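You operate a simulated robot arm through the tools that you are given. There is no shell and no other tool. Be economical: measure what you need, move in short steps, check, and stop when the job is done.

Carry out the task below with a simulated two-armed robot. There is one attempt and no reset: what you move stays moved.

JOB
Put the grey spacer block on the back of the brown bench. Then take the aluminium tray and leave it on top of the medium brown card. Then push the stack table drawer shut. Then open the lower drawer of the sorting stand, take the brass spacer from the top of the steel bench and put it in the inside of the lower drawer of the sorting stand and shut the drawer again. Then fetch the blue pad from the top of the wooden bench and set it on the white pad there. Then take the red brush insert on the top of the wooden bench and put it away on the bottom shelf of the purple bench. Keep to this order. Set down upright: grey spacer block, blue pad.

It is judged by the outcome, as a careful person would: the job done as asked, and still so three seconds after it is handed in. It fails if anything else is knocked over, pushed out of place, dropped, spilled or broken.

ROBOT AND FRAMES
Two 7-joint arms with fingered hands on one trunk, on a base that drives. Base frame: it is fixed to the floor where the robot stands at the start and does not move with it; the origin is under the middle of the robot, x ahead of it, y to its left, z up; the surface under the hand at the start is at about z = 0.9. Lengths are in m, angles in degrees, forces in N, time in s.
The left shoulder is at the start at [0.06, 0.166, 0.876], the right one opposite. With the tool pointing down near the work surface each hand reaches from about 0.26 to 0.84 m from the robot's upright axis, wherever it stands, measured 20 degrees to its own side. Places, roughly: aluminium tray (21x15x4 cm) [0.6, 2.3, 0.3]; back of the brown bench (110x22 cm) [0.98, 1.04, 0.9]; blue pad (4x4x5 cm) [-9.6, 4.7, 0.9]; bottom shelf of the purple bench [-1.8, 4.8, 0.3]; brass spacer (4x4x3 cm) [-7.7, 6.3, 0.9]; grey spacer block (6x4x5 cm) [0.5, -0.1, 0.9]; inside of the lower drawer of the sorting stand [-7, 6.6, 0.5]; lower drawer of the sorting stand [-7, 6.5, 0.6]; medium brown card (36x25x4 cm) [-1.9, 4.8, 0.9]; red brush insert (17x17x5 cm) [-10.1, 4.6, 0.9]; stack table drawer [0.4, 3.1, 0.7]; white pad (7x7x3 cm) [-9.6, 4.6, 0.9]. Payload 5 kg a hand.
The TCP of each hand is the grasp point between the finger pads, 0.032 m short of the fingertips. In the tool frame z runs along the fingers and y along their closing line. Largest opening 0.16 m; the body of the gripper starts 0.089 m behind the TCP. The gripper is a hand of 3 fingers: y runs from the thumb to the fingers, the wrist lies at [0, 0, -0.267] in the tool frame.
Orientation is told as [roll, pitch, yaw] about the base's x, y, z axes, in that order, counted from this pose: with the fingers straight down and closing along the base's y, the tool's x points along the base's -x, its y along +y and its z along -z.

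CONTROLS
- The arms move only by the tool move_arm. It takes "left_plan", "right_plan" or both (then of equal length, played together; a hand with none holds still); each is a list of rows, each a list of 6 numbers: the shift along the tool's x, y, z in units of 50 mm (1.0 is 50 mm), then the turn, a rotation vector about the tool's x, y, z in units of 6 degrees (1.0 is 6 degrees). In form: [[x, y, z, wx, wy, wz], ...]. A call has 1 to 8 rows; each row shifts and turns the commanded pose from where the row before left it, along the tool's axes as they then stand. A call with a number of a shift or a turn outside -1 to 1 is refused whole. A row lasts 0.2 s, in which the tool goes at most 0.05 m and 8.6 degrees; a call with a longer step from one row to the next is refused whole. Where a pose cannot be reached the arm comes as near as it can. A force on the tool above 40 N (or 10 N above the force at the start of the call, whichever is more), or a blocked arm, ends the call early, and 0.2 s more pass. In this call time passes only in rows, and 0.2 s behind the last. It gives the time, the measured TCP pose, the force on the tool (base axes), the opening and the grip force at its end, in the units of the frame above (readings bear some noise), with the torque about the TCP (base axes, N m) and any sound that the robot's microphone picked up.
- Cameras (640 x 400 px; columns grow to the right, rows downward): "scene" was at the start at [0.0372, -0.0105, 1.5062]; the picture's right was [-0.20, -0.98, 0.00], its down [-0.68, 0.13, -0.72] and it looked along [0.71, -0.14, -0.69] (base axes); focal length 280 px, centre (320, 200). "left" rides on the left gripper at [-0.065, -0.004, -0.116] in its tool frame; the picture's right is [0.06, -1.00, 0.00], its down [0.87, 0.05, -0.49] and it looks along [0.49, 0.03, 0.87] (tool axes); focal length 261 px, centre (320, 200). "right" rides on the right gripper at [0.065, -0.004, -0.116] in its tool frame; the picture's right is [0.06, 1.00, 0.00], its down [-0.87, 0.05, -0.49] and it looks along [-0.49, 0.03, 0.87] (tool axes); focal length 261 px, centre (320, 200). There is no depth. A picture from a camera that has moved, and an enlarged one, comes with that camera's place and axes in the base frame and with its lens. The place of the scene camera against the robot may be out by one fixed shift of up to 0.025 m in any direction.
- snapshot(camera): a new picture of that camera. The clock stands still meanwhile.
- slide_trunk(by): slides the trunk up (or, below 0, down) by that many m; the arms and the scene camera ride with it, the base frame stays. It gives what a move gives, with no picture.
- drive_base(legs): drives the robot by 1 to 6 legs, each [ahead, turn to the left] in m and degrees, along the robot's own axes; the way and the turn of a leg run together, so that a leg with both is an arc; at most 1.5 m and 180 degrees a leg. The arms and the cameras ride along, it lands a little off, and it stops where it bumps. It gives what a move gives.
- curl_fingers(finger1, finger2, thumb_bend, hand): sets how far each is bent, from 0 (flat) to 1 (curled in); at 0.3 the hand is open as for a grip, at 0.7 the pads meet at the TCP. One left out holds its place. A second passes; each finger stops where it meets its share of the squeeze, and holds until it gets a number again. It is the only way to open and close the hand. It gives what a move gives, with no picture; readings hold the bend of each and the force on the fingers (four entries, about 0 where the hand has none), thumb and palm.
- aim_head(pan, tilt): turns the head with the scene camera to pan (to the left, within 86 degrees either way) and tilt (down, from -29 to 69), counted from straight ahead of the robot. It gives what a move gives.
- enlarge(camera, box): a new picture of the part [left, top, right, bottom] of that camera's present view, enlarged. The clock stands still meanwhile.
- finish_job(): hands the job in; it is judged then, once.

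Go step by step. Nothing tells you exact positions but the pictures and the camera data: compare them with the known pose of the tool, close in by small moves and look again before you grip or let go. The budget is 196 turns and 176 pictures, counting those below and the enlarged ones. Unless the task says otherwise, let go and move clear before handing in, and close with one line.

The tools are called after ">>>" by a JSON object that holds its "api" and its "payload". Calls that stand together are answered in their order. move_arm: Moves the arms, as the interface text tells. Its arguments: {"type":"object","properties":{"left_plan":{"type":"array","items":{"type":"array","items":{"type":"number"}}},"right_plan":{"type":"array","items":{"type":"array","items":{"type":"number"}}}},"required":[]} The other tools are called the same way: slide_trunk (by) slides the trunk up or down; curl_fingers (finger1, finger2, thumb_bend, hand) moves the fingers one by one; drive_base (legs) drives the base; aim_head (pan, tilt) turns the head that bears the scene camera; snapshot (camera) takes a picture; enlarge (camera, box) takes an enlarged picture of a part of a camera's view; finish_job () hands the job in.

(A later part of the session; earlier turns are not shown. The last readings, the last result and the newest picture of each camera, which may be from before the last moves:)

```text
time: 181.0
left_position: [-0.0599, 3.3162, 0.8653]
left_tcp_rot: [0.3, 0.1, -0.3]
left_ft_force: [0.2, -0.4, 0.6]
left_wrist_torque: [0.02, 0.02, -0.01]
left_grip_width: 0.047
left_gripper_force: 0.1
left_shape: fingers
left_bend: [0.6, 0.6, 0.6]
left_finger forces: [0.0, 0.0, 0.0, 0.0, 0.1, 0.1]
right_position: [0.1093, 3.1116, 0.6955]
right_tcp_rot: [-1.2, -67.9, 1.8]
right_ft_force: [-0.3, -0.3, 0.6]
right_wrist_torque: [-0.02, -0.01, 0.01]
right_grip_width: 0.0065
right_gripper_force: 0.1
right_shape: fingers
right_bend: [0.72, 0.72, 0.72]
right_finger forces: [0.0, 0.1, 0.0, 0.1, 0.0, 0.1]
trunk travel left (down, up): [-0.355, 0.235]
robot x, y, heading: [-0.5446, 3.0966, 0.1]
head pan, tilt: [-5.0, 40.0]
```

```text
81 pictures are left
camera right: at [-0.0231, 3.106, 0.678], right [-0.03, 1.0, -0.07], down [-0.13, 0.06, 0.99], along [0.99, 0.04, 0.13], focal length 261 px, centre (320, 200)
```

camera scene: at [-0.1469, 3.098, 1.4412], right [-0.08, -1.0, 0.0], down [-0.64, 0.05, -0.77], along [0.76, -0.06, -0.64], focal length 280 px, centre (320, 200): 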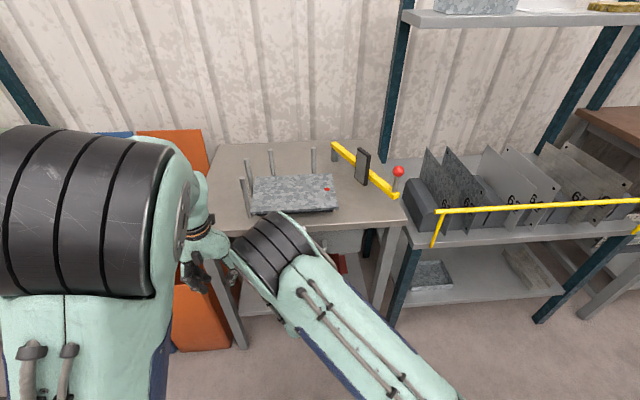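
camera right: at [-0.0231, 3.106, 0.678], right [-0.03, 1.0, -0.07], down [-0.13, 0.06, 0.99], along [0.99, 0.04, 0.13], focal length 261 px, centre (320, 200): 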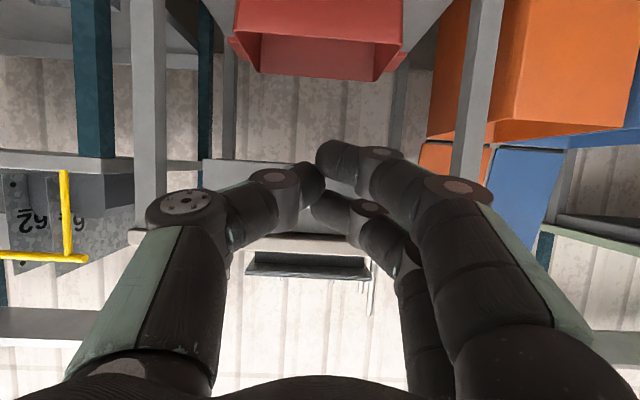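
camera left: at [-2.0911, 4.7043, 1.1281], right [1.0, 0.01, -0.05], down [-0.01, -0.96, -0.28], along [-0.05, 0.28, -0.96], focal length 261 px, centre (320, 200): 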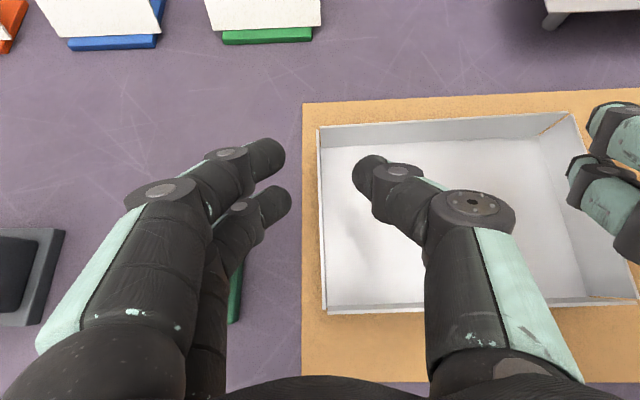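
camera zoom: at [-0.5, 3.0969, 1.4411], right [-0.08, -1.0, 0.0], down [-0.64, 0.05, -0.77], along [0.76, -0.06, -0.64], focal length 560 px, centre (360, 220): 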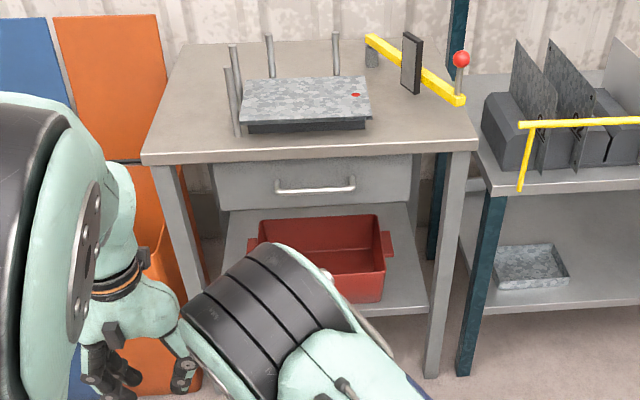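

The drawer is shut flush. Next I'll restore the right hand to vertical and head toward the sorting stand near [-7, 6.5], passing south of the purple bench.

>>> {"api": "move_arm", "payload": {"right_plan": [[-0.129, -0.2, -0.214, 0, 0.944, 0], [-0.107, -0.2, -0.226, 0, 0.944, 0], [-0.085, -0.2, -0.235, 0, 0.944, 0], [-0.061, -0.2, -0.242, 0, 0.944, 0], [-0.037, -0.2, -0.247, 0, 0.944, 0], [-0.012, -0.2, -0.25, 0, 0.944, 0], [0.013, -0.2, -0.25, 0, 0.944, 0], [0.037, -0.2, -0.247, 0, 0.944, 0]]}}

>>> {"api": "move_arm", "payload": {"right_plan": [[0.061, -0.2, -0.243, 0, 0.944, 0], [0.085, -0.2, -0.235, 0, 0.944, 0], [0.108, -0.2, -0.226, 0, 0.944, 0], [0.129, -0.2, -0.214, 0, 0.944, 0]]}}

>>> {"api": "aim_head", "payload": {"pan": 0, "tilt": 15}}

>>> {"api": "drive_base", "payload": {"legs": [[0, 160], [1.25, 0], [1.25, 0]]}}

>>> {"api": "snapshot", "payload": {"camera": "scene"}}

```text
time: 182.8
left_position: [-0.0587, 3.3153, 0.8653]
left_tcp_rot: [0.4, -0.1, -0.3]
left_ft_force: [-0.2, 0.0, 0.2]
left_wrist_torque: [0.01, -0.02, 0.0]
left_grip_width: 0.0472
left_gripper_force: 0.1
left_shape: fingers
left_bend: [0.6, 0.6, 0.6]
left_finger forces: [0.1, 0.0, 0.0, 0.0, 0.1, 0.0]
right_position: [0.0494, 3.0317, 0.7756]
right_tcp_rot: [-0.6, -22.9, 0.9]
right_ft_force: [-0.3, 0.2, 1.5]
right_wrist_torque: [0.02, -0.04, -0.01]
right_grip_width: 0.0066
right_gripper_force: 0.1
right_shape: fingers
right_bend: [0.72, 0.72, 0.72]
right_finger forces: [0.0, 0.0, 0.1, 0.0, 0.1, 0.0]
trunk travel left (down, up): [-0.355, 0.235]
robot x, y, heading: [-0.5388, 3.0994, 0.1]
head pan, tilt: [-5.0, 40.0]
```

```text
time: 183.8
left_position: [-0.06, 3.3159, 0.865]
left_tcp_rot: [0.3, 0.0, -0.4]
left_ft_force: [-1.4, -0.1, 0.4]
left_wrist_torque: [0.02, 0.02, 0.01]
left_grip_width: 0.047
left_gripper_force: 0.0
left_shape: fingers
left_bend: [0.6, 0.6, 0.6]
left_finger forces: [0.1, 0.0, 0.1, 0.1, 0.1, 0.0]
right_position: [0.0197, 2.9917, 0.8173]
right_tcp_rot: [-0.4, 0.2, 0.7]
right_ft_force: [0.2, -0.1, -0.2]
right_wrist_torque: [-0.02, -0.03, 0.05]
right_grip_width: 0.0065
right_gripper_force: 0.1
right_shape: fingers
right_bend: [0.72, 0.72, 0.72]
right_finger forces: [0.0, 0.0, 0.1, 0.1, 0.0, 0.0]
trunk travel left (down, up): [-0.355, 0.235]
robot x, y, heading: [-0.5419, 3.098, 0.3]
head pan, tilt: [-5.0, 40.0]
```

```text
time: 184.7
left_position: [-0.0596, 3.3154, 0.865]
left_tcp_rot: [0.3, 0.0, -0.4]
left_ft_force: [-0.2, -0.8, 0.3]
left_wrist_torque: [0.0, 0.03, 0.0]
left_grip_width: 0.0471
left_gripper_force: 0.0
left_shape: fingers
left_bend: [0.6, 0.6, 0.6]
left_finger forces: [0.1, 0.1, 0.0, 0.1, 0.0, 0.0]
right_position: [0.0203, 2.9908, 0.8159]
right_tcp_rot: [-0.5, -0.1, 0.6]
right_ft_force: [-0.4, 0.3, -0.6]
right_wrist_torque: [-0.01, 0.01, 0.0]
right_grip_width: 0.0066
right_gripper_force: 0.0
right_shape: fingers
right_bend: [0.72, 0.72, 0.72]
right_finger forces: [0.0, 0.1, 0.1, 0.1, 0.1, 0.1]
trunk travel left (down, up): [-0.355, 0.235]
robot x, y, heading: [-0.542, 3.1012, 0.3]
head pan, tilt: [0.0, 15.0]
```

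```text
time: 203.7
left_position: [-3.4343, 3.7751, 0.8636]
left_tcp_rot: [0.3, 0.1, 162.7]
left_ft_force: [-0.2, 0.2, 0.6]
left_wrist_torque: [-0.04, 0.0, 0.03]
left_grip_width: 0.0473
left_gripper_force: 0.1
left_shape: fingers
left_bend: [0.6, 0.6, 0.6]
left_finger forces: [0.0, 0.0, 0.0, 0.0, 0.0, 0.0]
right_position: [-3.4152, 4.1091, 0.8155]
right_tcp_rot: [-0.5, -0.2, 163.6]
right_ft_force: [-0.2, 0.2, 0.0]
right_wrist_torque: [0.03, 0.0, -0.01]
right_grip_width: 0.0067
right_gripper_force: 0.0
right_shape: fingers
right_bend: [0.72, 0.72, 0.72]
right_finger forces: [0.0, 0.1, 0.1, 0.0, 0.0, 0.0]
trunk travel left (down, up): [-0.355, 0.235]
robot x, y, heading: [-2.9072, 3.8427, 163.1]
head pan, tilt: [0.0, 15.0]
```

```text
80 pictures are left
camera scene: at [-2.9846, 3.8662, 1.4806], right [0.29, 0.96, 0.0], down [0.25, -0.07, -0.97], along [-0.92, 0.28, -0.26], focal length 280 px, centre (320, 200)
```

scene: 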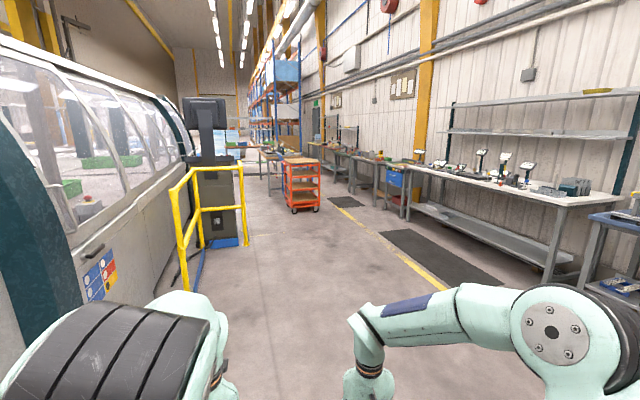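

The way ahead is open: benches along the right wall, an orange cart near (-7.7, 5). I'll drive closer to the sorting stand and look again.

>>> {"api": "drive_base", "payload": {"legs": [[0, -9], [1.4, 0], [1.4, 0], [0, -35]]}}

>>> {"api": "aim_head", "payload": {"pan": 15, "tilt": 20}}

>>> {"api": "snapshot", "payload": {"camera": "scene"}}

```text
time: 219.5
left_position: [-5.8687, 5.2913, 0.8648]
left_tcp_rot: [0.4, 0.0, 120.9]
left_ft_force: [0.0, 0.2, 0.7]
left_wrist_torque: [-0.05, 0.0, -0.04]
left_grip_width: 0.0472
left_gripper_force: 0.0
left_shape: fingers
left_bend: [0.6, 0.6, 0.6]
left_finger forces: [0.0, 0.0, 0.0, 0.0, 0.0, 0.0]
right_position: [-5.632, 5.5249, 0.8162]
right_tcp_rot: [-0.5, -0.1, 121.6]
right_ft_force: [0.4, 0.8, -0.5]
right_wrist_torque: [-0.02, -0.02, -0.05]
right_grip_width: 0.0065
right_gripper_force: 0.1
right_shape: fingers
right_bend: [0.72, 0.72, 0.72]
right_finger forces: [0.0, 0.0, 0.1, 0.0, 0.0, 0.0]
trunk travel left (down, up): [-0.355, 0.235]
robot x, y, heading: [-5.4371, 4.9893, 121.3]
head pan, tilt: [0.0, 15.0]
```

```text
time: 220.3
left_position: [-5.8689, 5.2896, 0.8648]
left_tcp_rot: [0.3, 0.0, 120.8]
left_ft_force: [-1.1, -0.1, 0.0]
left_wrist_torque: [0.01, 0.0, -0.02]
left_grip_width: 0.0474
left_gripper_force: 0.1
left_shape: fingers
left_bend: [0.6, 0.6, 0.6]
left_finger forces: [0.0, 0.0, 0.1, 0.0, 0.0, 0.0]
right_position: [-5.6327, 5.5245, 0.8166]
right_tcp_rot: [-0.6, -0.1, 121.6]
right_ft_force: [0.4, 0.9, -1.0]
right_wrist_torque: [0.0, -0.04, 0.05]
right_grip_width: 0.0065
right_gripper_force: 0.2
right_shape: fingers
right_bend: [0.72, 0.72, 0.72]
right_finger forces: [0.1, 0.0, 0.0, 0.1, 0.0, 0.0]
trunk travel left (down, up): [-0.355, 0.235]
robot x, y, heading: [-5.4372, 4.9909, 121.1]
head pan, tilt: [15.0, 20.0]
```

```text
79 pictures are left
camera scene: at [-5.5004, 5.0335, 1.4725], right [0.69, 0.72, 0.0], down [0.25, -0.24, -0.94], along [-0.68, 0.65, -0.34], focal length 280 px, centre (320, 200)
```

scene: 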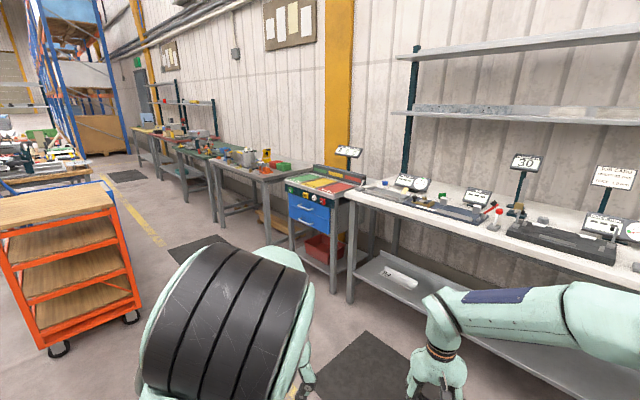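

The sorting stand with the blue drawers is just left of the white bench, with the grey steel bench beyond it. Zooming in.

>>> {"api": "enlarge", "payload": {"camera": "scene", "box": [180, 120, 380, 290]}}

```text
2.35 times, centred on (280, 205) of scene
camera zoom: at [-5.5004, 5.0335, 1.4725], right [0.69, 0.72, 0.0], down [0.25, -0.24, -0.94], along [-0.68, 0.65, -0.34], focal length 658 px, centre (414, 188)
```

zoom: 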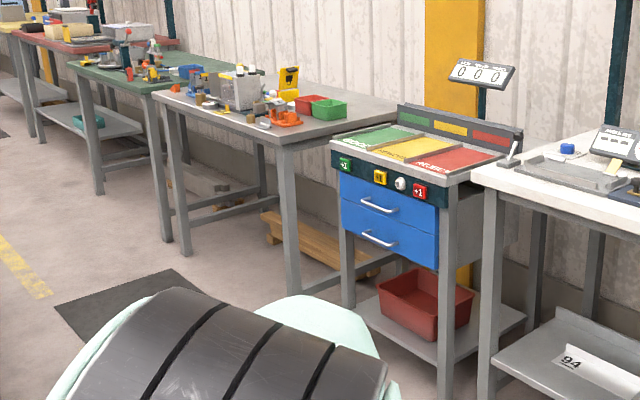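

I'll drive to stand in front of the sorting stand, facing it.

>>> {"api": "drive_base", "payload": {"legs": [[0, 43], [1.3, 0], [0, -74]]}}

>>> {"api": "aim_head", "payload": {"pan": 0, "tilt": 30}}

>>> {"api": "snapshot", "payload": {"camera": "scene"}}

```text
time: 232.2
left_position: [-6.9307, 5.8166, 0.8651]
left_tcp_rot: [0.2, -0.1, 91.4]
left_ft_force: [-0.4, -0.4, 0.4]
left_wrist_torque: [-0.04, 0.01, 0.0]
left_grip_width: 0.0471
left_gripper_force: 0.2
left_shape: fingers
left_bend: [0.6, 0.6, 0.6]
left_finger forces: [0.0, 0.1, 0.0, 0.1, 0.0, 0.0]
right_position: [-6.6081, 5.9051, 0.8171]
right_tcp_rot: [-0.4, 0.0, 92.3]
right_ft_force: [0.6, -0.4, 0.5]
right_wrist_torque: [0.01, 0.05, 0.0]
right_grip_width: 0.0066
right_gripper_force: 0.1
right_shape: fingers
right_bend: [0.72, 0.72, 0.72]
right_finger forces: [0.1, 0.1, 0.0, 0.0, 0.1, 0.0]
trunk travel left (down, up): [-0.355, 0.235]
robot x, y, heading: [-6.6966, 5.3397, 91.9]
head pan, tilt: [15.0, 20.0]
```

```text
time: 232.9
left_position: [-6.9286, 5.8166, 0.865]
left_tcp_rot: [0.3, 0.0, 91.5]
left_ft_force: [-0.9, -0.3, -0.5]
left_wrist_torque: [0.0, 0.03, 0.01]
left_grip_width: 0.0473
left_gripper_force: 0.0
left_shape: fingers
left_bend: [0.6, 0.6, 0.6]
left_finger forces: [0.0, 0.1, 0.0, 0.0, 0.0, 0.0]
right_position: [-6.608, 5.9064, 0.8155]
right_tcp_rot: [-0.5, -0.1, 92.3]
right_ft_force: [-0.3, 0.2, -0.5]
right_wrist_torque: [0.01, -0.02, -0.02]
right_grip_width: 0.0065
right_gripper_force: 0.0
right_shape: fingers
right_bend: [0.72, 0.72, 0.72]
right_finger forces: [0.0, 0.0, 0.1, 0.0, 0.1, 0.0]
trunk travel left (down, up): [-0.355, 0.235]
robot x, y, heading: [-6.6994, 5.3447, 92.0]
head pan, tilt: [0.0, 30.0]
```

```text
77 pictures are left
camera scene: at [-6.7143, 5.4082, 1.4565], right [1.0, 0.03, 0.0], down [0.02, -0.5, -0.87], along [-0.03, 0.87, -0.5], focal length 280 px, centre (320, 200)
```

scene: 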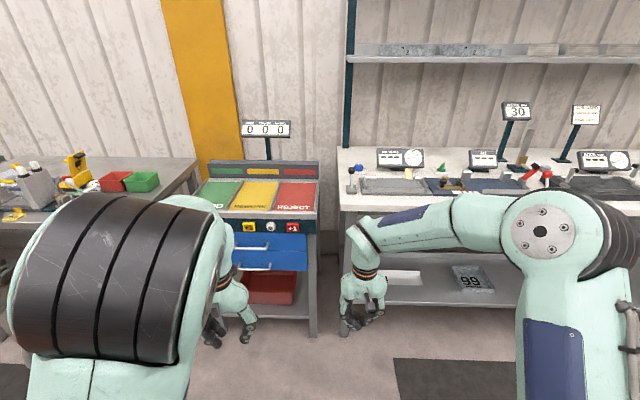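

The lower handle is at about (-7.04, 6.38, 0.555). I'll shift the base in front of it and lower the trunk, then look.

>>> {"api": "drive_base", "payload": {"legs": [[0, 60], [0.4, 0], [0, -62]]}}

>>> {"api": "slide_trunk", "payload": {"by": -0.2}}

>>> {"api": "move_arm", "payload": {"right_plan": [[-0.3, 0, 0.1, 0, -0.98, 0], [-0.3, 0, 0.13, 0, -0.98, 0], [-0.29, 0, 0.16, 0, -0.98, 0], [-0.28, 0, 0.18, 0, -0.98, 0], [-0.26, 0, 0.2, 0, -0.98, 0], [-0.23, 0, 0.22, 0, -0.98, 0], [-0.2, 0, 0.24, 0, -0.98, 0], [-0.17, 0, 0.26, 0, -0.98, 0]]}}

>>> {"api": "move_arm", "payload": {"right_plan": [[-0.15, 0, 0.27, 0, -0.98, 0], [-0.12, 0, 0.28, 0, -0.98, 0], [-0.1, 0, 0.29, 0, -0.98, 0], [-0.08, 0, 0.3, 0, -0.98, 0], [-0.04, 0, 0.3, 0, -0.98, 0], [0, 0, 0.3, 0, -0.98, 0]]}}

>>> {"api": "snapshot", "payload": {"camera": "scene"}}

```text
time: 241.0
left_position: [-7.2674, 6.0113, 0.8645]
left_tcp_rot: [0.3, 0.0, 89.4]
left_ft_force: [0.7, -0.4, -0.2]
left_wrist_torque: [0.0, 0.01, -0.03]
left_grip_width: 0.0473
left_gripper_force: 0.2
left_shape: fingers
left_bend: [0.6, 0.6, 0.6]
left_finger forces: [0.1, 0.0, 0.0, 0.0, 0.0, 0.0]
right_position: [-6.9421, 6.0895, 0.8162]
right_tcp_rot: [-0.7, 0.0, 90.2]
right_ft_force: [0.1, -0.4, 0.0]
right_wrist_torque: [0.02, 0.02, 0.0]
right_grip_width: 0.0065
right_gripper_force: 0.0
right_shape: fingers
right_bend: [0.72, 0.72, 0.72]
right_finger forces: [0.0, 0.0, 0.1, 0.0, 0.1, 0.1]
trunk travel left (down, up): [-0.355, 0.235]
robot x, y, heading: [-7.0521, 5.5342, 89.9]
head pan, tilt: [0.0, 30.0]
```

```text
time: 243.2
left_position: [-7.2674, 6.0117, 0.6649]
left_tcp_rot: [0.3, 0.0, 89.4]
left_ft_force: [0.6, -0.1, -0.1]
left_wrist_torque: [0.02, 0.02, -0.02]
left_grip_width: 0.0475
left_gripper_force: 0.1
left_shape: fingers
left_bend: [0.6, 0.6, 0.6]
left_finger forces: [0.0, 0.0, 0.0, 0.1, 0.1, 0.0]
right_position: [-6.9426, 6.089, 0.6161]
right_tcp_rot: [-0.5, 0.0, 90.3]
right_ft_force: [0.0, 0.6, 0.2]
right_wrist_torque: [-0.02, 0.0, -0.03]
right_grip_width: 0.0064
right_gripper_force: 0.2
right_shape: fingers
right_bend: [0.72, 0.72, 0.72]
right_finger forces: [0.0, 0.0, 0.1, 0.0, 0.0, 0.0]
trunk travel left (down, up): [-0.155, 0.435]
robot x, y, heading: [-7.0547, 5.5249, 89.9]
head pan, tilt: [0.0, 30.0]
```

```text
time: 245.0
left_position: [-7.2662, 6.0106, 0.6628]
left_tcp_rot: [0.3, 0.1, 89.3]
left_ft_force: [-0.6, -0.5, -0.4]
left_wrist_torque: [0.0, 0.0, -0.02]
left_grip_width: 0.047
left_gripper_force: 0.1
left_shape: fingers
left_bend: [0.6, 0.6, 0.6]
left_finger forces: [0.0, 0.0, 0.0, 0.0, 0.0, 0.0]
right_position: [-6.9427, 6.209, 0.5824]
right_tcp_rot: [-0.3, -47.0, 89.7]
right_ft_force: [-1.6, 0.8, 1.0]
right_wrist_torque: [-0.07, -0.09, -0.06]
right_grip_width: 0.0064
right_gripper_force: 0.0
right_shape: fingers
right_bend: [0.72, 0.72, 0.72]
right_finger forces: [0.0, 0.1, 0.0, 0.1, 0.0, 0.0]
right hand out of reach, approached as far as the arm can: row 6
trunk travel left (down, up): [-0.155, 0.435]
robot x, y, heading: [-7.0558, 5.5281, 90.0]
head pan, tilt: [0.0, 30.0]
```

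```text
time: 246.4
left_position: [-7.2669, 6.0117, 0.6651]
left_tcp_rot: [0.2, 0.0, 89.4]
left_ft_force: [0.4, -0.5, -0.1]
left_wrist_torque: [-0.02, 0.0, 0.0]
left_grip_width: 0.0472
left_gripper_force: 0.0
left_shape: fingers
left_bend: [0.6, 0.6, 0.6]
left_finger forces: [0.0, 0.0, 0.0, 0.0, 0.0, 0.0]
right_position: [-6.9323, 6.2466, 0.6239]
right_tcp_rot: [-0.5, -60.2, 90.8]
right_ft_force: [-0.5, -0.1, -0.9]
right_wrist_torque: [0.0, 0.02, 0.03]
right_grip_width: 0.0066
right_gripper_force: 0.1
right_shape: fingers
right_bend: [0.72, 0.72, 0.72]
right_finger forces: [0.0, 0.0, 0.0, 0.1, 0.0, 0.0]
right hand out of reach, approached as far as the arm can: row 2, 3, 4, 5, 6
trunk travel left (down, up): [-0.155, 0.435]
robot x, y, heading: [-7.0533, 5.5295, 90.1]
head pan, tilt: [0.0, 30.0]
```

```text
76 pictures are left
camera scene: at [-7.067, 5.5946, 1.2565], right [1.0, 0.0, 0.0], down [0.0, -0.5, -0.87], along [0.0, 0.87, -0.5], focal length 280 px, centre (320, 200)
```

scene: 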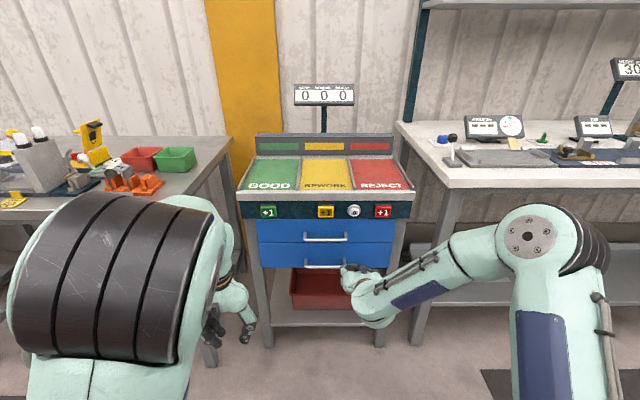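

The hand is pitched 60° forward. Let me see the handle from the right wrist camera.

>>> {"api": "snapshot", "payload": {"camera": "right"}}

>>> {"api": "enlarge", "payload": {"camera": "scene", "box": [230, 180, 430, 340]}}

```text
75 pictures are left
camera right: at [-6.928, 6.114, 0.6249], right [-1.0, -0.04, -0.06], down [-0.06, 0.01, 1.0], along [-0.04, 1.0, -0.01], focal length 261 px, centre (320, 200)
```

right: 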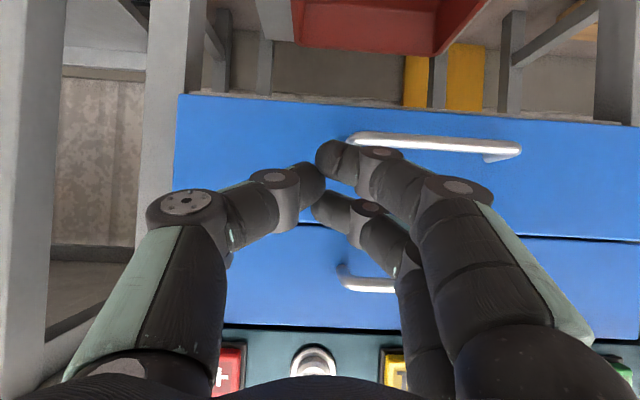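

```text
2.50 times, centred on (330, 260) of scene
camera zoom: at [-7.067, 5.5946, 1.2565], right [1.0, 0.0, 0.0], down [0.0, -0.5, -0.87], along [0.0, 0.87, -0.5], focal length 699 px, centre (295, 50)
```

zoom: 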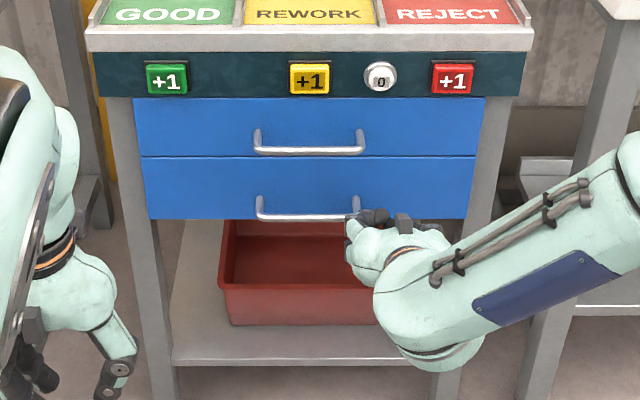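

Handle bar at about (-7.04, 6.344, 0.566). I'll roll the hand 90° about its axis so it closes vertically on the bar, shifting 10 cm left at the same time.

>>> {"api": "move_arm", "payload": {"right_plan": [[0, 0.25, 0, 0, 0, 0.94], [0.024, 0.249, 0, 0, 0, 0.94], [0.049, 0.245, 0, 0, 0, 0.94], [0.073, 0.239, 0, 0, 0, 0.94], [0.096, 0.231, 0, 0, 0, 0.94], [0.118, 0.22, 0, 0, 0, 0.94], [0.139, 0.208, 0, 0, 0, 0.94], [0.159, 0.193, 0, 0, 0, 0.94]]}}

>>> {"api": "move_arm", "payload": {"right_plan": [[0, 0, 0, 0, 0, 0.94], [0, 0, 0, 0, 0, 0.94], [0, 0, 0, 0, 0, 0.94], [0, 0, 0, 0, 0, 0.94], [0, 0, 0, 0, 0, 0.94], [0, 0, 0, 0, 0, 0.94], [0, 0, 0, 0, 0, 0.94], [0, 0, 0, 0, 0, 0.94]]}}

>>> {"api": "curl_fingers", "payload": {"hand": "right", "finger1": 0.55, "finger2": 0.55, "thumb_bend": 0.55}}

>>> {"api": "snapshot", "payload": {"camera": "right"}}

```text
time: 248.2
left_position: [-7.2679, 6.0104, 0.6652]
left_tcp_rot: [0.3, -0.1, 89.4]
left_ft_force: [0.1, 0.2, -0.4]
left_wrist_torque: [0.0, -0.02, 0.01]
left_grip_width: 0.0473
left_gripper_force: 0.0
left_shape: fingers
left_bend: [0.6, 0.6, 0.6]
left_finger forces: [0.1, 0.0, 0.1, 0.0, 0.0, 0.1]
right_position: [-7.0345, 6.2482, 0.6226]
right_tcp_rot: [51.0, -37.8, 26.6]
right_ft_force: [-0.1, -1.1, 0.5]
right_wrist_torque: [0.0, 0.0, 0.0]
right_grip_width: 0.0063
right_gripper_force: 0.1
right_shape: fingers
right_bend: [0.72, 0.72, 0.72]
right_finger forces: [0.0, 0.0, 0.0, 0.0, 0.0, 0.0]
trunk travel left (down, up): [-0.155, 0.435]
robot x, y, heading: [-7.0508, 5.5276, 89.9]
head pan, tilt: [0.0, 30.0]
```

```text
time: 250.0
left_position: [-7.2676, 6.0114, 0.6644]
left_tcp_rot: [0.4, 0.0, 89.5]
left_ft_force: [-0.5, -0.2, -0.5]
left_wrist_torque: [0.0, -0.04, 0.01]
left_grip_width: 0.0469
left_gripper_force: 0.1
left_shape: fingers
left_bend: [0.6, 0.6, 0.6]
left_finger forces: [0.0, 0.0, 0.0, 0.0, 0.0, 0.1]
right_position: [-7.0321, 6.2472, 0.6221]
right_tcp_rot: [60.2, 0.0, 0.2]
right_ft_force: [0.7, 0.3, -0.2]
right_wrist_torque: [0.02, -0.01, 0.02]
right_grip_width: 0.0062
right_gripper_force: 0.1
right_shape: fingers
right_bend: [0.72, 0.72, 0.72]
right_finger forces: [0.0, 0.1, 0.0, 0.0, 0.0, 0.1]
trunk travel left (down, up): [-0.155, 0.435]
robot x, y, heading: [-7.0515, 5.5276, 90.1]
head pan, tilt: [0.0, 30.0]
```

```text
time: 251.0
left_position: [-7.2676, 6.0113, 0.6653]
left_tcp_rot: [0.3, 0.0, 89.4]
left_ft_force: [-1.3, 0.6, 0.5]
left_wrist_torque: [0.0, -0.01, 0.01]
left_grip_width: 0.0472
left_gripper_force: 0.0
left_shape: fingers
left_bend: [0.6, 0.6, 0.6]
left_finger forces: [0.0, 0.0, 0.1, 0.0, 0.0, 0.0]
right_position: [-7.0316, 6.2456, 0.6228]
right_tcp_rot: [60.1, 0.0, 0.3]
right_ft_force: [-0.4, 0.4, 0.8]
right_wrist_torque: [-0.03, -0.04, -0.03]
right_grip_width: 0.0664
right_gripper_force: 0.1
right_shape: fingers
right_bend: [0.55, 0.55, 0.55]
right_finger forces: [0.0, 0.1, 0.1, 0.0, 0.0, 0.0]
trunk travel left (down, up): [-0.155, 0.435]
robot x, y, heading: [-7.0528, 5.5269, 90.0]
head pan, tilt: [0.0, 30.0]
```

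```text
73 pictures are left
camera right: at [-7.0974, 6.1439, 0.6768], right [-0.07, 0.5, 0.87], down [0.87, -0.4, 0.29], along [0.49, 0.77, -0.41], focal length 261 px, centre (320, 200)
```

right: 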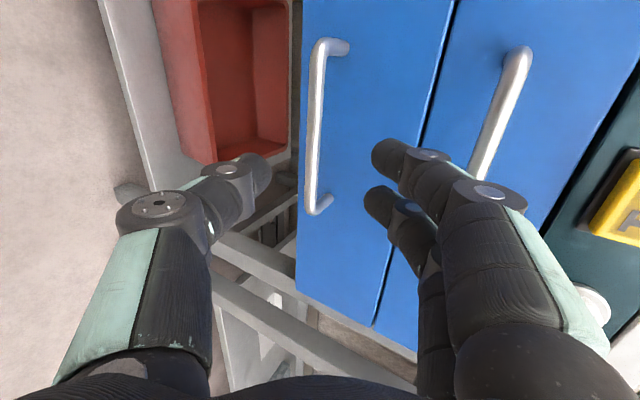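

Perfect alignment: the bar lies straight along the tool axis, about 11 cm ahead. Advancing 9.5 cm.

>>> {"api": "move_arm", "payload": {"right_plan": [[0, 0, 0.6, 0, 0, 0], [0, 0, 0.6, 0, 0, 0], [0, -0.05, 0.5, 0, 0, 0], [0, 0, 0.2, 0, 0, 0]]}}

>>> {"api": "snapshot", "payload": {"camera": "right"}}

```text
time: 252.0
left_position: [-7.2682, 6.01, 0.6664]
left_tcp_rot: [0.3, -0.1, 89.4]
left_ft_force: [-0.2, -0.6, 0.1]
left_wrist_torque: [0.0, -0.04, -0.01]
left_grip_width: 0.0474
left_gripper_force: 0.1
left_shape: fingers
left_bend: [0.6, 0.6, 0.6]
left_finger forces: [0.0, 0.0, 0.0, 0.0, 0.0, 0.0]
right_position: [-7.035, 6.3258, 0.5732]
right_tcp_rot: [60.2, 0.0, 0.4]
right_ft_force: [-2.3, -23.7, 6.6]
right_wrist_torque: [0.32, -0.01, 0.01]
right_grip_width: 0.0508
right_gripper_force: 12.7
right_shape: fingers
right_bend: [0.7, 0.7, 0.55]
right_finger forces: [12.3, 12.2, 0.0, 0.0, 0.0, 0.0]
trunk travel left (down, up): [-0.155, 0.435]
robot x, y, heading: [-7.0503, 5.5275, 90.0]
head pan, tilt: [0.0, 30.0]
```

```text
72 pictures are left
camera right: at [-7.0993, 6.2225, 0.6279], right [-0.07, 0.5, 0.87], down [0.87, -0.39, 0.29], along [0.48, 0.77, -0.41], focal length 261 px, centre (320, 200)
```

right: 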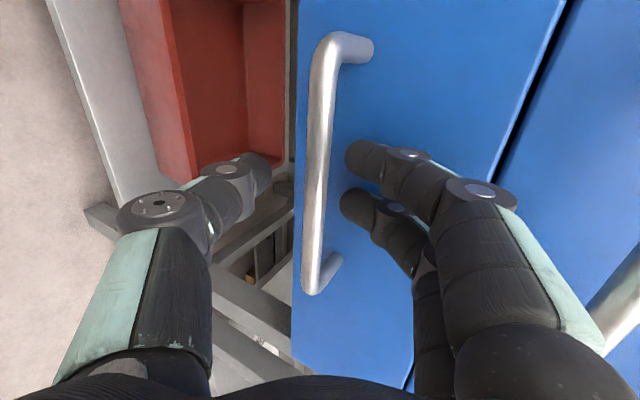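

The upper fingers reach the face behind the bar. Closing the grip on the handle.

>>> {"api": "curl_fingers", "payload": {"hand": "right", "finger1": 0.8, "finger2": 0.8, "thumb_bend": 0.75}}

>>> {"api": "snapshot", "payload": {"camera": "right"}}

```text
time: 253.0
left_position: [-7.269, 6.0112, 0.6647]
left_tcp_rot: [0.2, 0.1, 89.4]
left_ft_force: [0.1, 0.3, -0.1]
left_wrist_torque: [0.04, -0.01, 0.02]
left_grip_width: 0.0469
left_gripper_force: 0.1
left_shape: fingers
left_bend: [0.6, 0.6, 0.6]
left_finger forces: [0.0, 0.0, 0.0, 0.0, 0.1, 0.1]
right_position: [-7.0318, 6.327, 0.573]
right_tcp_rot: [60.2, 0.0, 0.2]
right_ft_force: [0.4, 0.2, -0.6]
right_wrist_torque: [0.01, -0.02, 0.02]
right_grip_width: 0.0055
right_gripper_force: 0.3
right_shape: fingers
right_bend: [0.78, 0.78, 0.71]
right_finger forces: [0.0, 0.0, 0.0, 0.0, 0.7, 0.0]
trunk travel left (down, up): [-0.155, 0.435]
robot x, y, heading: [-7.0546, 5.5279, 89.8]
head pan, tilt: [0.0, 30.0]
```

```text
71 pictures are left
camera right: at [-7.0975, 6.2246, 0.6269], right [-0.07, 0.5, 0.87], down [0.87, -0.4, 0.29], along [0.49, 0.77, -0.41], focal length 261 px, centre (320, 200)
```

right: 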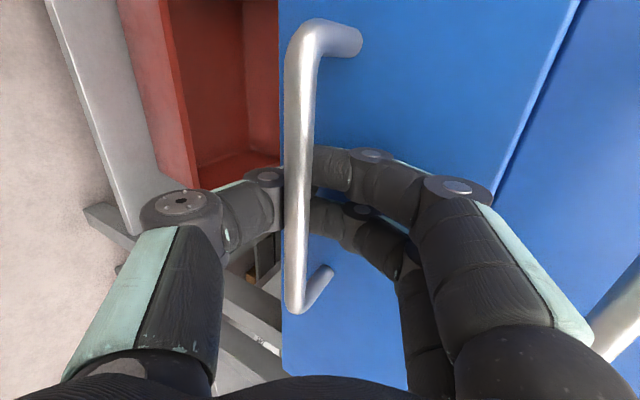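

The fingers are hooked behind the bar. Pulling the drawer open by driving back.

>>> {"api": "drive_base", "payload": {"legs": [[-0.26, 0]]}}

>>> {"api": "snapshot", "payload": {"camera": "scene"}}

>>> {"api": "snapshot", "payload": {"camera": "right"}}

```text
time: 254.9
left_position: [-7.2681, 5.7492, 0.6629]
left_tcp_rot: [0.3, -0.1, 89.4]
left_ft_force: [-0.3, -0.7, 0.1]
left_wrist_torque: [-0.02, 0.0, 0.0]
left_grip_width: 0.0473
left_gripper_force: 0.1
left_shape: fingers
left_bend: [0.6, 0.6, 0.6]
left_finger forces: [0.0, 0.0, 0.0, 0.0, 0.0, 0.1]
right_position: [-7.0338, 6.0654, 0.5727]
right_tcp_rot: [60.2, -0.1, 0.3]
right_ft_force: [-0.6, 0.7, -1.4]
right_wrist_torque: [0.01, 0.0, -0.02]
right_grip_width: 0.0053
right_gripper_force: 0.9
right_shape: fingers
right_bend: [0.78, 0.78, 0.72]
right_finger forces: [0.0, 0.0, 0.1, 0.2, 1.4, 0.1]
trunk travel left (down, up): [-0.155, 0.435]
robot x, y, heading: [-7.0502, 5.2616, 90.1]
head pan, tilt: [0.0, 30.0]
```

```text
70 pictures are left
camera scene: at [-7.0676, 5.3321, 1.2564], right [1.0, 0.0, 0.0], down [0.0, -0.5, -0.87], along [0.0, 0.87, -0.5], focal length 280 px, centre (320, 200)
```

scene: 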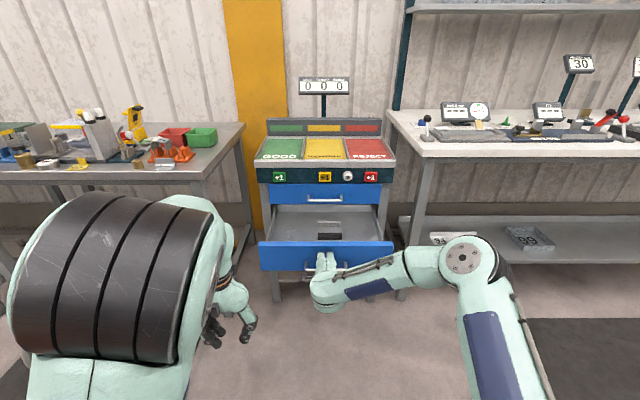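

```text
69 pictures are left
camera right: at [-7.0992, 5.9618, 0.6269], right [-0.07, 0.5, 0.87], down [0.87, -0.39, 0.29], along [0.49, 0.77, -0.41], focal length 261 px, centre (320, 200)
```

right: 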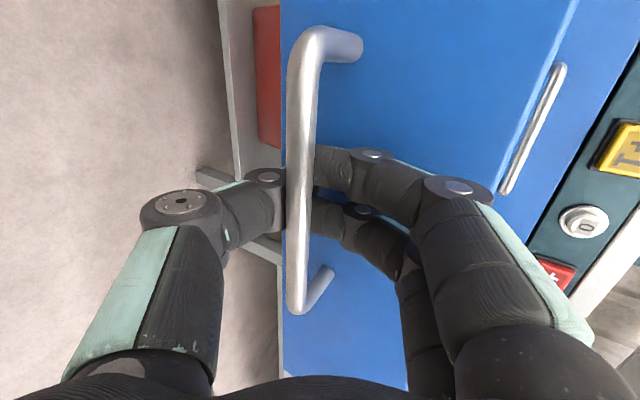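

The drawer is open about 26 cm. I'll open the fingers and withdraw from the handle.

>>> {"api": "curl_fingers", "payload": {"hand": "right", "finger1": 0.55, "finger2": 0.55, "thumb_bend": 0.5}}

>>> {"api": "move_arm", "payload": {"right_plan": [[0, 0, -0.5, 0, 0, 0], [0, 0, -0.7, 0, 0, 0], [0, 0, -0.8, 0, 0, 0], [0, 0, -0.8, 0, 0, 0]]}}

>>> {"api": "snapshot", "payload": {"camera": "right"}}

>>> {"api": "enlarge", "payload": {"camera": "scene", "box": [0, 90, 260, 220]}}

```text
time: 255.9
left_position: [-7.2696, 5.7487, 0.6642]
left_tcp_rot: [0.3, 0.1, 89.4]
left_ft_force: [-0.7, 0.3, -0.6]
left_wrist_torque: [-0.01, -0.01, -0.03]
left_grip_width: 0.0474
left_gripper_force: 0.0
left_shape: fingers
left_bend: [0.6, 0.6, 0.6]
left_finger forces: [0.0, 0.1, 0.0, 0.1, 0.1, 0.0]
right_position: [-7.0341, 6.0642, 0.5737]
right_tcp_rot: [60.1, -0.2, 0.5]
right_ft_force: [0.2, -0.2, -0.5]
right_wrist_torque: [-0.01, -0.01, 0.01]
right_grip_width: 0.0765
right_gripper_force: 0.1
right_shape: fingers
right_bend: [0.55, 0.55, 0.5]
right_finger forces: [0.0, 0.0, 0.0, 0.0, 0.0, 0.0]
trunk travel left (down, up): [-0.155, 0.435]
robot x, y, heading: [-7.0528, 5.2665, 89.8]
head pan, tilt: [0.0, 30.0]
```

```text
time: 256.9
left_position: [-7.2685, 5.7492, 0.6655]
left_tcp_rot: [0.4, 0.0, 89.4]
left_ft_force: [0.5, 0.3, -0.6]
left_wrist_torque: [-0.05, 0.02, 0.01]
left_grip_width: 0.0473
left_gripper_force: 0.0
left_shape: fingers
left_bend: [0.6, 0.6, 0.6]
left_finger forces: [0.1, 0.0, 0.0, 0.0, 0.0, 0.0]
right_position: [-7.0341, 5.9434, 0.6433]
right_tcp_rot: [60.1, -0.2, 0.5]
right_ft_force: [-0.2, -0.3, -0.7]
right_wrist_torque: [0.02, 0.0, 0.0]
right_grip_width: 0.0765
right_gripper_force: 0.0
right_shape: fingers
right_bend: [0.55, 0.55, 0.5]
right_finger forces: [0.0, 0.1, 0.0, 0.0, 0.0, 0.0]
trunk travel left (down, up): [-0.155, 0.435]
robot x, y, heading: [-7.0558, 5.2629, 89.9]
head pan, tilt: [0.0, 30.0]
```

```text
68 pictures are left
camera right: at [-7.0985, 5.8404, 0.6974], right [-0.07, 0.5, 0.87], down [0.87, -0.39, 0.29], along [0.49, 0.77, -0.41], focal length 261 px, centre (320, 200)
```

right: 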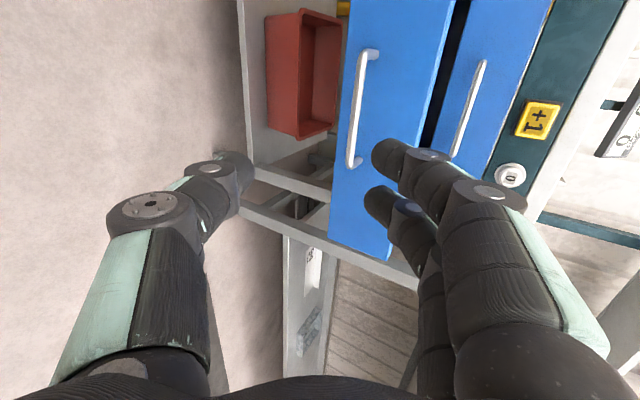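

```text
2.46 times, centred on (130, 155) of scene
camera zoom: at [-7.0675, 5.332, 1.2564], right [1.0, 0.0, 0.0], down [0.0, -0.5, -0.87], along [0.0, 0.87, -0.5], focal length 689 px, centre (788, 311)
```

zoom: 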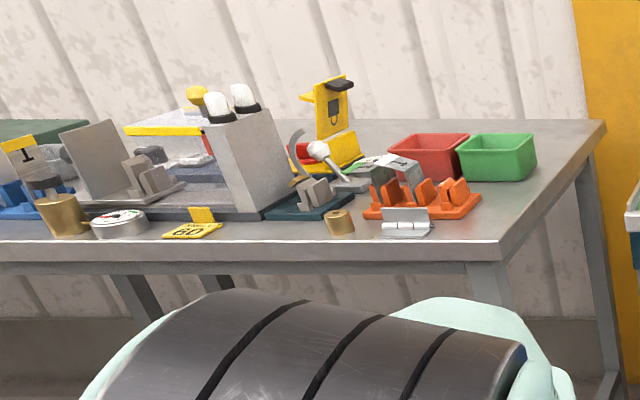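

The hand is clear of the handle. The brass spacer (4×4×3) is the small brass cylinder near the right front of the grey steel bench, at about (-7.64, 6.17). I'll raise the trunk and turn the right hand to point down.

>>> {"api": "slide_trunk", "payload": {"by": 0.35}}

>>> {"api": "move_arm", "payload": {"right_plan": [[0, 0.053, -0.308, 1, 0, 0], [0, 0.021, -0.312, 1, 0, 0], [0, -0.012, -0.312, 1, 0, 0], [0, -0.044, -0.31, 1, 0, 0], [0, -0.076, -0.303, 1, 0, 0], [0, -0.108, -0.293, 1, 0, 0], [0, -0.138, -0.281, 1, 0, 0], [0, -0.166, -0.264, 1, 0, 0]]}}

>>> {"api": "move_arm", "payload": {"right_plan": [[0, -0.193, -0.246, 1, 0, 0], [0, -0.218, -0.224, 1, 0, 0]]}}

>>> {"api": "snapshot", "payload": {"camera": "scene"}}

```text
time: 260.3
left_position: [-7.2679, 5.7487, 1.0137]
left_tcp_rot: [0.1, 0.0, 89.4]
left_ft_force: [0.5, -0.2, 0.5]
left_wrist_torque: [0.0, 0.02, -0.04]
left_grip_width: 0.0473
left_gripper_force: 0.1
left_shape: fingers
left_bend: [0.6, 0.6, 0.6]
left_finger forces: [0.0, 0.0, 0.0, 0.1, 0.0, 0.0]
right_position: [-7.0343, 5.9438, 0.9931]
right_tcp_rot: [60.2, -0.1, 0.5]
right_ft_force: [-1.2, -0.4, 0.1]
right_wrist_torque: [0.01, 0.0, 0.01]
right_grip_width: 0.0765
right_gripper_force: 0.1
right_shape: fingers
right_bend: [0.55, 0.55, 0.5]
right_finger forces: [0.1, 0.0, 0.0, 0.0, 0.1, 0.0]
trunk travel left (down, up): [-0.505, 0.085]
robot x, y, heading: [-7.0566, 5.2657, 89.7]
head pan, tilt: [0.0, 30.0]
```

```text
time: 262.1
left_position: [-7.2697, 5.7487, 1.0158]
left_tcp_rot: [0.3, 0.0, 89.5]
left_ft_force: [-0.1, 0.4, -1.4]
left_wrist_torque: [-0.01, 0.01, -0.02]
left_grip_width: 0.0472
left_gripper_force: 0.1
left_shape: fingers
left_bend: [0.6, 0.6, 0.6]
left_finger forces: [0.1, 0.1, 0.0, 0.0, 0.0, 0.0]
right_position: [-7.0338, 5.8461, 1.0723]
right_tcp_rot: [11.9, -0.1, 0.5]
right_ft_force: [0.6, -0.4, 0.0]
right_wrist_torque: [-0.02, 0.01, 0.0]
right_grip_width: 0.0769
right_gripper_force: 0.0
right_shape: fingers
right_bend: [0.55, 0.55, 0.5]
right_finger forces: [0.0, 0.0, 0.1, 0.1, 0.0, 0.0]
trunk travel left (down, up): [-0.505, 0.085]
robot x, y, heading: [-7.0509, 5.2627, 90.0]
head pan, tilt: [0.0, 30.0]
```

```text
time: 262.7
left_position: [-7.2677, 5.7483, 1.0146]
left_tcp_rot: [0.3, 0.0, 89.4]
left_ft_force: [0.0, 0.1, -0.8]
left_wrist_torque: [0.02, 0.0, -0.02]
left_grip_width: 0.0472
left_gripper_force: 0.0
left_shape: fingers
left_bend: [0.6, 0.6, 0.6]
left_finger forces: [0.0, 0.1, 0.0, 0.0, 0.1, 0.0]
right_position: [-7.0348, 5.8243, 1.0937]
right_tcp_rot: [0.2, 0.1, 0.5]
right_ft_force: [-0.4, 0.1, -0.2]
right_wrist_torque: [-0.06, -0.02, 0.02]
right_grip_width: 0.0768
right_gripper_force: 0.0
right_shape: fingers
right_bend: [0.55, 0.55, 0.5]
right_finger forces: [0.0, 0.0, 0.0, 0.1, 0.1, 0.1]
trunk travel left (down, up): [-0.505, 0.085]
robot x, y, heading: [-7.0545, 5.2648, 90.0]
head pan, tilt: [0.0, 30.0]
```

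```text
66 pictures are left
camera scene: at [-7.0676, 5.3319, 1.6064], right [1.0, 0.0, 0.0], down [0.0, -0.5, -0.87], along [0.0, 0.87, -0.5], focal length 280 px, centre (320, 200)
```

scene: 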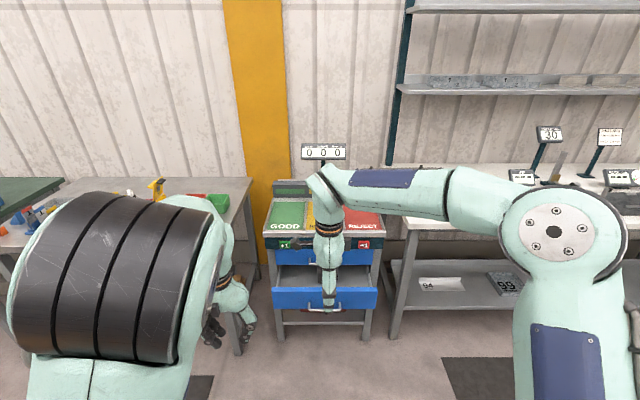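

The right hand points straight down. I'll reposition the base diagonally so the spacer is straight ahead.

>>> {"api": "drive_base", "payload": {"legs": [[0, 40], [0.37, 0], [0, -13]]}}

>>> {"api": "snapshot", "payload": {"camera": "right"}}

>>> {"api": "snapshot", "payload": {"camera": "scene"}}

```text
time: 267.8
left_position: [-7.7049, 5.8876, 1.0155]
left_tcp_rot: [0.4, 0.0, 116.4]
left_ft_force: [0.1, 0.9, 0.1]
left_wrist_torque: [-0.01, 0.05, -0.03]
left_grip_width: 0.0471
left_gripper_force: 0.1
left_shape: fingers
left_bend: [0.6, 0.6, 0.6]
left_finger forces: [0.0, 0.1, 0.0, 0.0, 0.0, 0.0]
right_position: [-7.5307, 6.0611, 1.0921]
right_tcp_rot: [0.2, 0.0, 27.3]
right_ft_force: [0.1, 0.2, -0.6]
right_wrist_torque: [-0.03, 0.09, 0.01]
right_grip_width: 0.0768
right_gripper_force: 0.1
right_shape: fingers
right_bend: [0.55, 0.55, 0.5]
right_finger forces: [0.0, 0.0, 0.0, 0.0, 0.0, 0.0]
trunk travel left (down, up): [-0.505, 0.085]
robot x, y, heading: [-7.2947, 5.5551, 116.7]
head pan, tilt: [0.0, 30.0]
```

```text
65 pictures are left
camera right: at [-7.5861, 6.0274, 1.2089], right [-0.51, 0.86, 0.0], down [0.75, 0.45, 0.49], along [0.42, 0.25, -0.87], focal length 261 px, centre (320, 200)
```

right: 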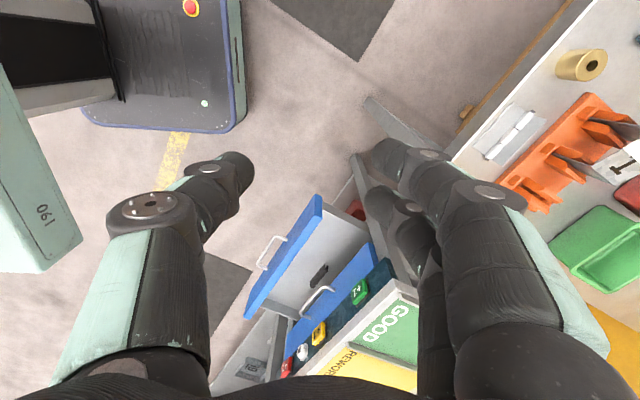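

```text
64 pictures are left
camera scene: at [-7.3358, 5.6139, 1.6065], right [0.89, 0.45, 0.0], down [0.23, -0.45, -0.87], along [-0.39, 0.77, -0.5], focal length 280 px, centre (320, 200)
```

scene: 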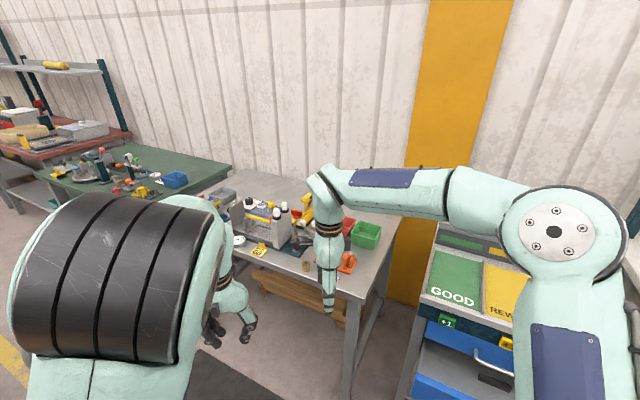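

The spacer is at about (-7.71, 6.257), with a hinge 3 cm to its right and an orange clip behind. I'll move in slightly and yaw the hand so it closes along x, with the thumb in the hinge gap.

>>> {"api": "drive_base", "payload": {"legs": [[0.15, 0]]}}

>>> {"api": "move_arm", "payload": {"right_plan": [[0, 0, 0, 0, 0, -0.955], [0, 0, 0, 0, 0, -0.955], [0, 0, 0, 0, 0, -0.955], [0, 0, 0, 0, 0, -0.955], [0, 0, 0, 0, 0, -0.955], [0, 0, 0, 0, 0, -0.955], [0, 0, 0, 0, 0, -0.955], [0, 0, 0, 0, 0, -0.955]]}}

>>> {"api": "move_arm", "payload": {"right_plan": [[0, 0, 0, 0, 0, -0.955], [0, 0, 0, 0, 0, -0.955], [0, 0, 0, 0, 0, -0.9], [-0.31, 0.56, 0.2, 0, 0, 0], [-0.31, 0.56, 0.2, 0, 0, 0], [-0.31, 0.56, 0.2, 0, 0, 0], [-0.31, 0.56, 0.2, 0, 0, 0]]}}

>>> {"api": "curl_fingers", "payload": {"hand": "right", "finger1": 0.48, "finger2": 0.48, "thumb_bend": 0.57}}

>>> {"api": "snapshot", "payload": {"camera": "right"}}

```text
time: 269.2
left_position: [-7.7762, 6.024, 1.0149]
left_tcp_rot: [0.3, 0.0, 116.3]
left_ft_force: [-0.7, 0.4, 0.9]
left_wrist_torque: [-0.03, -0.01, -0.02]
left_grip_width: 0.047
left_gripper_force: 0.0
left_shape: fingers
left_bend: [0.6, 0.6, 0.6]
left_finger forces: [0.1, 0.1, 0.0, 0.0, 0.0, 0.1]
right_position: [-7.6022, 6.1995, 1.0941]
right_tcp_rot: [0.1, -0.1, 27.2]
right_ft_force: [0.1, -0.2, -0.3]
right_wrist_torque: [-0.07, -0.03, -0.02]
right_grip_width: 0.0768
right_gripper_force: 0.1
right_shape: fingers
right_bend: [0.55, 0.55, 0.5]
right_finger forces: [0.0, 0.0, 0.0, 0.1, 0.1, 0.1]
trunk travel left (down, up): [-0.505, 0.085]
robot x, y, heading: [-7.3626, 5.69, 117.0]
head pan, tilt: [0.0, 30.0]
```

```text
time: 271.0
left_position: [-7.776, 6.0247, 1.0146]
left_tcp_rot: [0.4, 0.0, 116.4]
left_ft_force: [0.1, 0.1, -0.5]
left_wrist_torque: [0.0, -0.01, 0.0]
left_grip_width: 0.0472
left_gripper_force: 0.0
left_shape: fingers
left_bend: [0.6, 0.6, 0.6]
left_finger forces: [0.0, 0.0, 0.1, 0.0, 0.1, 0.0]
right_position: [-7.603, 6.198, 1.0938]
right_tcp_rot: [0.1, -0.2, 73.3]
right_ft_force: [0.3, -0.6, -0.2]
right_wrist_torque: [-0.01, 0.0, -0.01]
right_grip_width: 0.0769
right_gripper_force: 0.2
right_shape: fingers
right_bend: [0.55, 0.55, 0.5]
right_finger forces: [0.0, 0.1, 0.0, 0.0, 0.0, 0.0]
trunk travel left (down, up): [-0.505, 0.085]
robot x, y, heading: [-7.3676, 5.6892, 116.9]
head pan, tilt: [0.0, 30.0]
```

```text
time: 272.6
left_position: [-7.7764, 6.0245, 1.015]
left_tcp_rot: [0.3, 0.0, 116.4]
left_ft_force: [-0.7, 0.4, 0.4]
left_wrist_torque: [0.01, -0.02, 0.02]
left_grip_width: 0.0472
left_gripper_force: 0.1
left_shape: fingers
left_bend: [0.6, 0.6, 0.6]
left_finger forces: [0.1, 0.0, 0.1, 0.0, 0.1, 0.1]
right_position: [-7.714, 6.262, 1.0511]
right_tcp_rot: [0.0, -0.2, 90.2]
right_ft_force: [-0.7, -0.2, 0.8]
right_wrist_torque: [0.01, 0.02, 0.04]
right_grip_width: 0.0766
right_gripper_force: 0.1
right_shape: fingers
right_bend: [0.55, 0.55, 0.5]
right_finger forces: [0.1, 0.0, 0.0, 0.0, 0.0, 0.1]
trunk travel left (down, up): [-0.505, 0.085]
robot x, y, heading: [-7.3646, 5.6929, 117.0]
head pan, tilt: [0.0, 30.0]
```

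```text
time: 273.6
left_position: [-7.7766, 6.0237, 1.0148]
left_tcp_rot: [0.3, 0.1, 116.4]
left_ft_force: [-0.4, 0.0, -0.1]
left_wrist_torque: [0.03, 0.03, -0.03]
left_grip_width: 0.0472
left_gripper_force: 0.1
left_shape: fingers
left_bend: [0.6, 0.6, 0.6]
left_finger forces: [0.0, 0.0, 0.1, 0.1, 0.0, 0.1]
right_position: [-7.7126, 6.2618, 1.0521]
right_tcp_rot: [0.0, -0.2, 90.0]
right_ft_force: [-0.2, -0.2, -0.3]
right_wrist_torque: [-0.02, 0.0, -0.01]
right_grip_width: 0.0789
right_gripper_force: 0.0
right_shape: fingers
right_bend: [0.48, 0.48, 0.56]
right_finger forces: [0.1, 0.0, 0.2, 0.0, 0.0, 0.1]
trunk travel left (down, up): [-0.505, 0.085]
robot x, y, heading: [-7.3673, 5.6912, 117.0]
head pan, tilt: [0.0, 30.0]
```

```text
63 pictures are left
camera right: at [-7.7091, 6.196, 1.1678], right [-1.0, -0.06, 0.0], down [-0.05, 0.87, 0.49], along [-0.03, 0.49, -0.87], focal length 261 px, centre (320, 200)
```

right: 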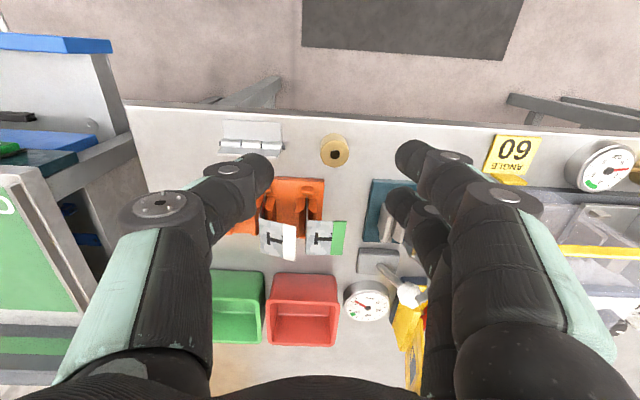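

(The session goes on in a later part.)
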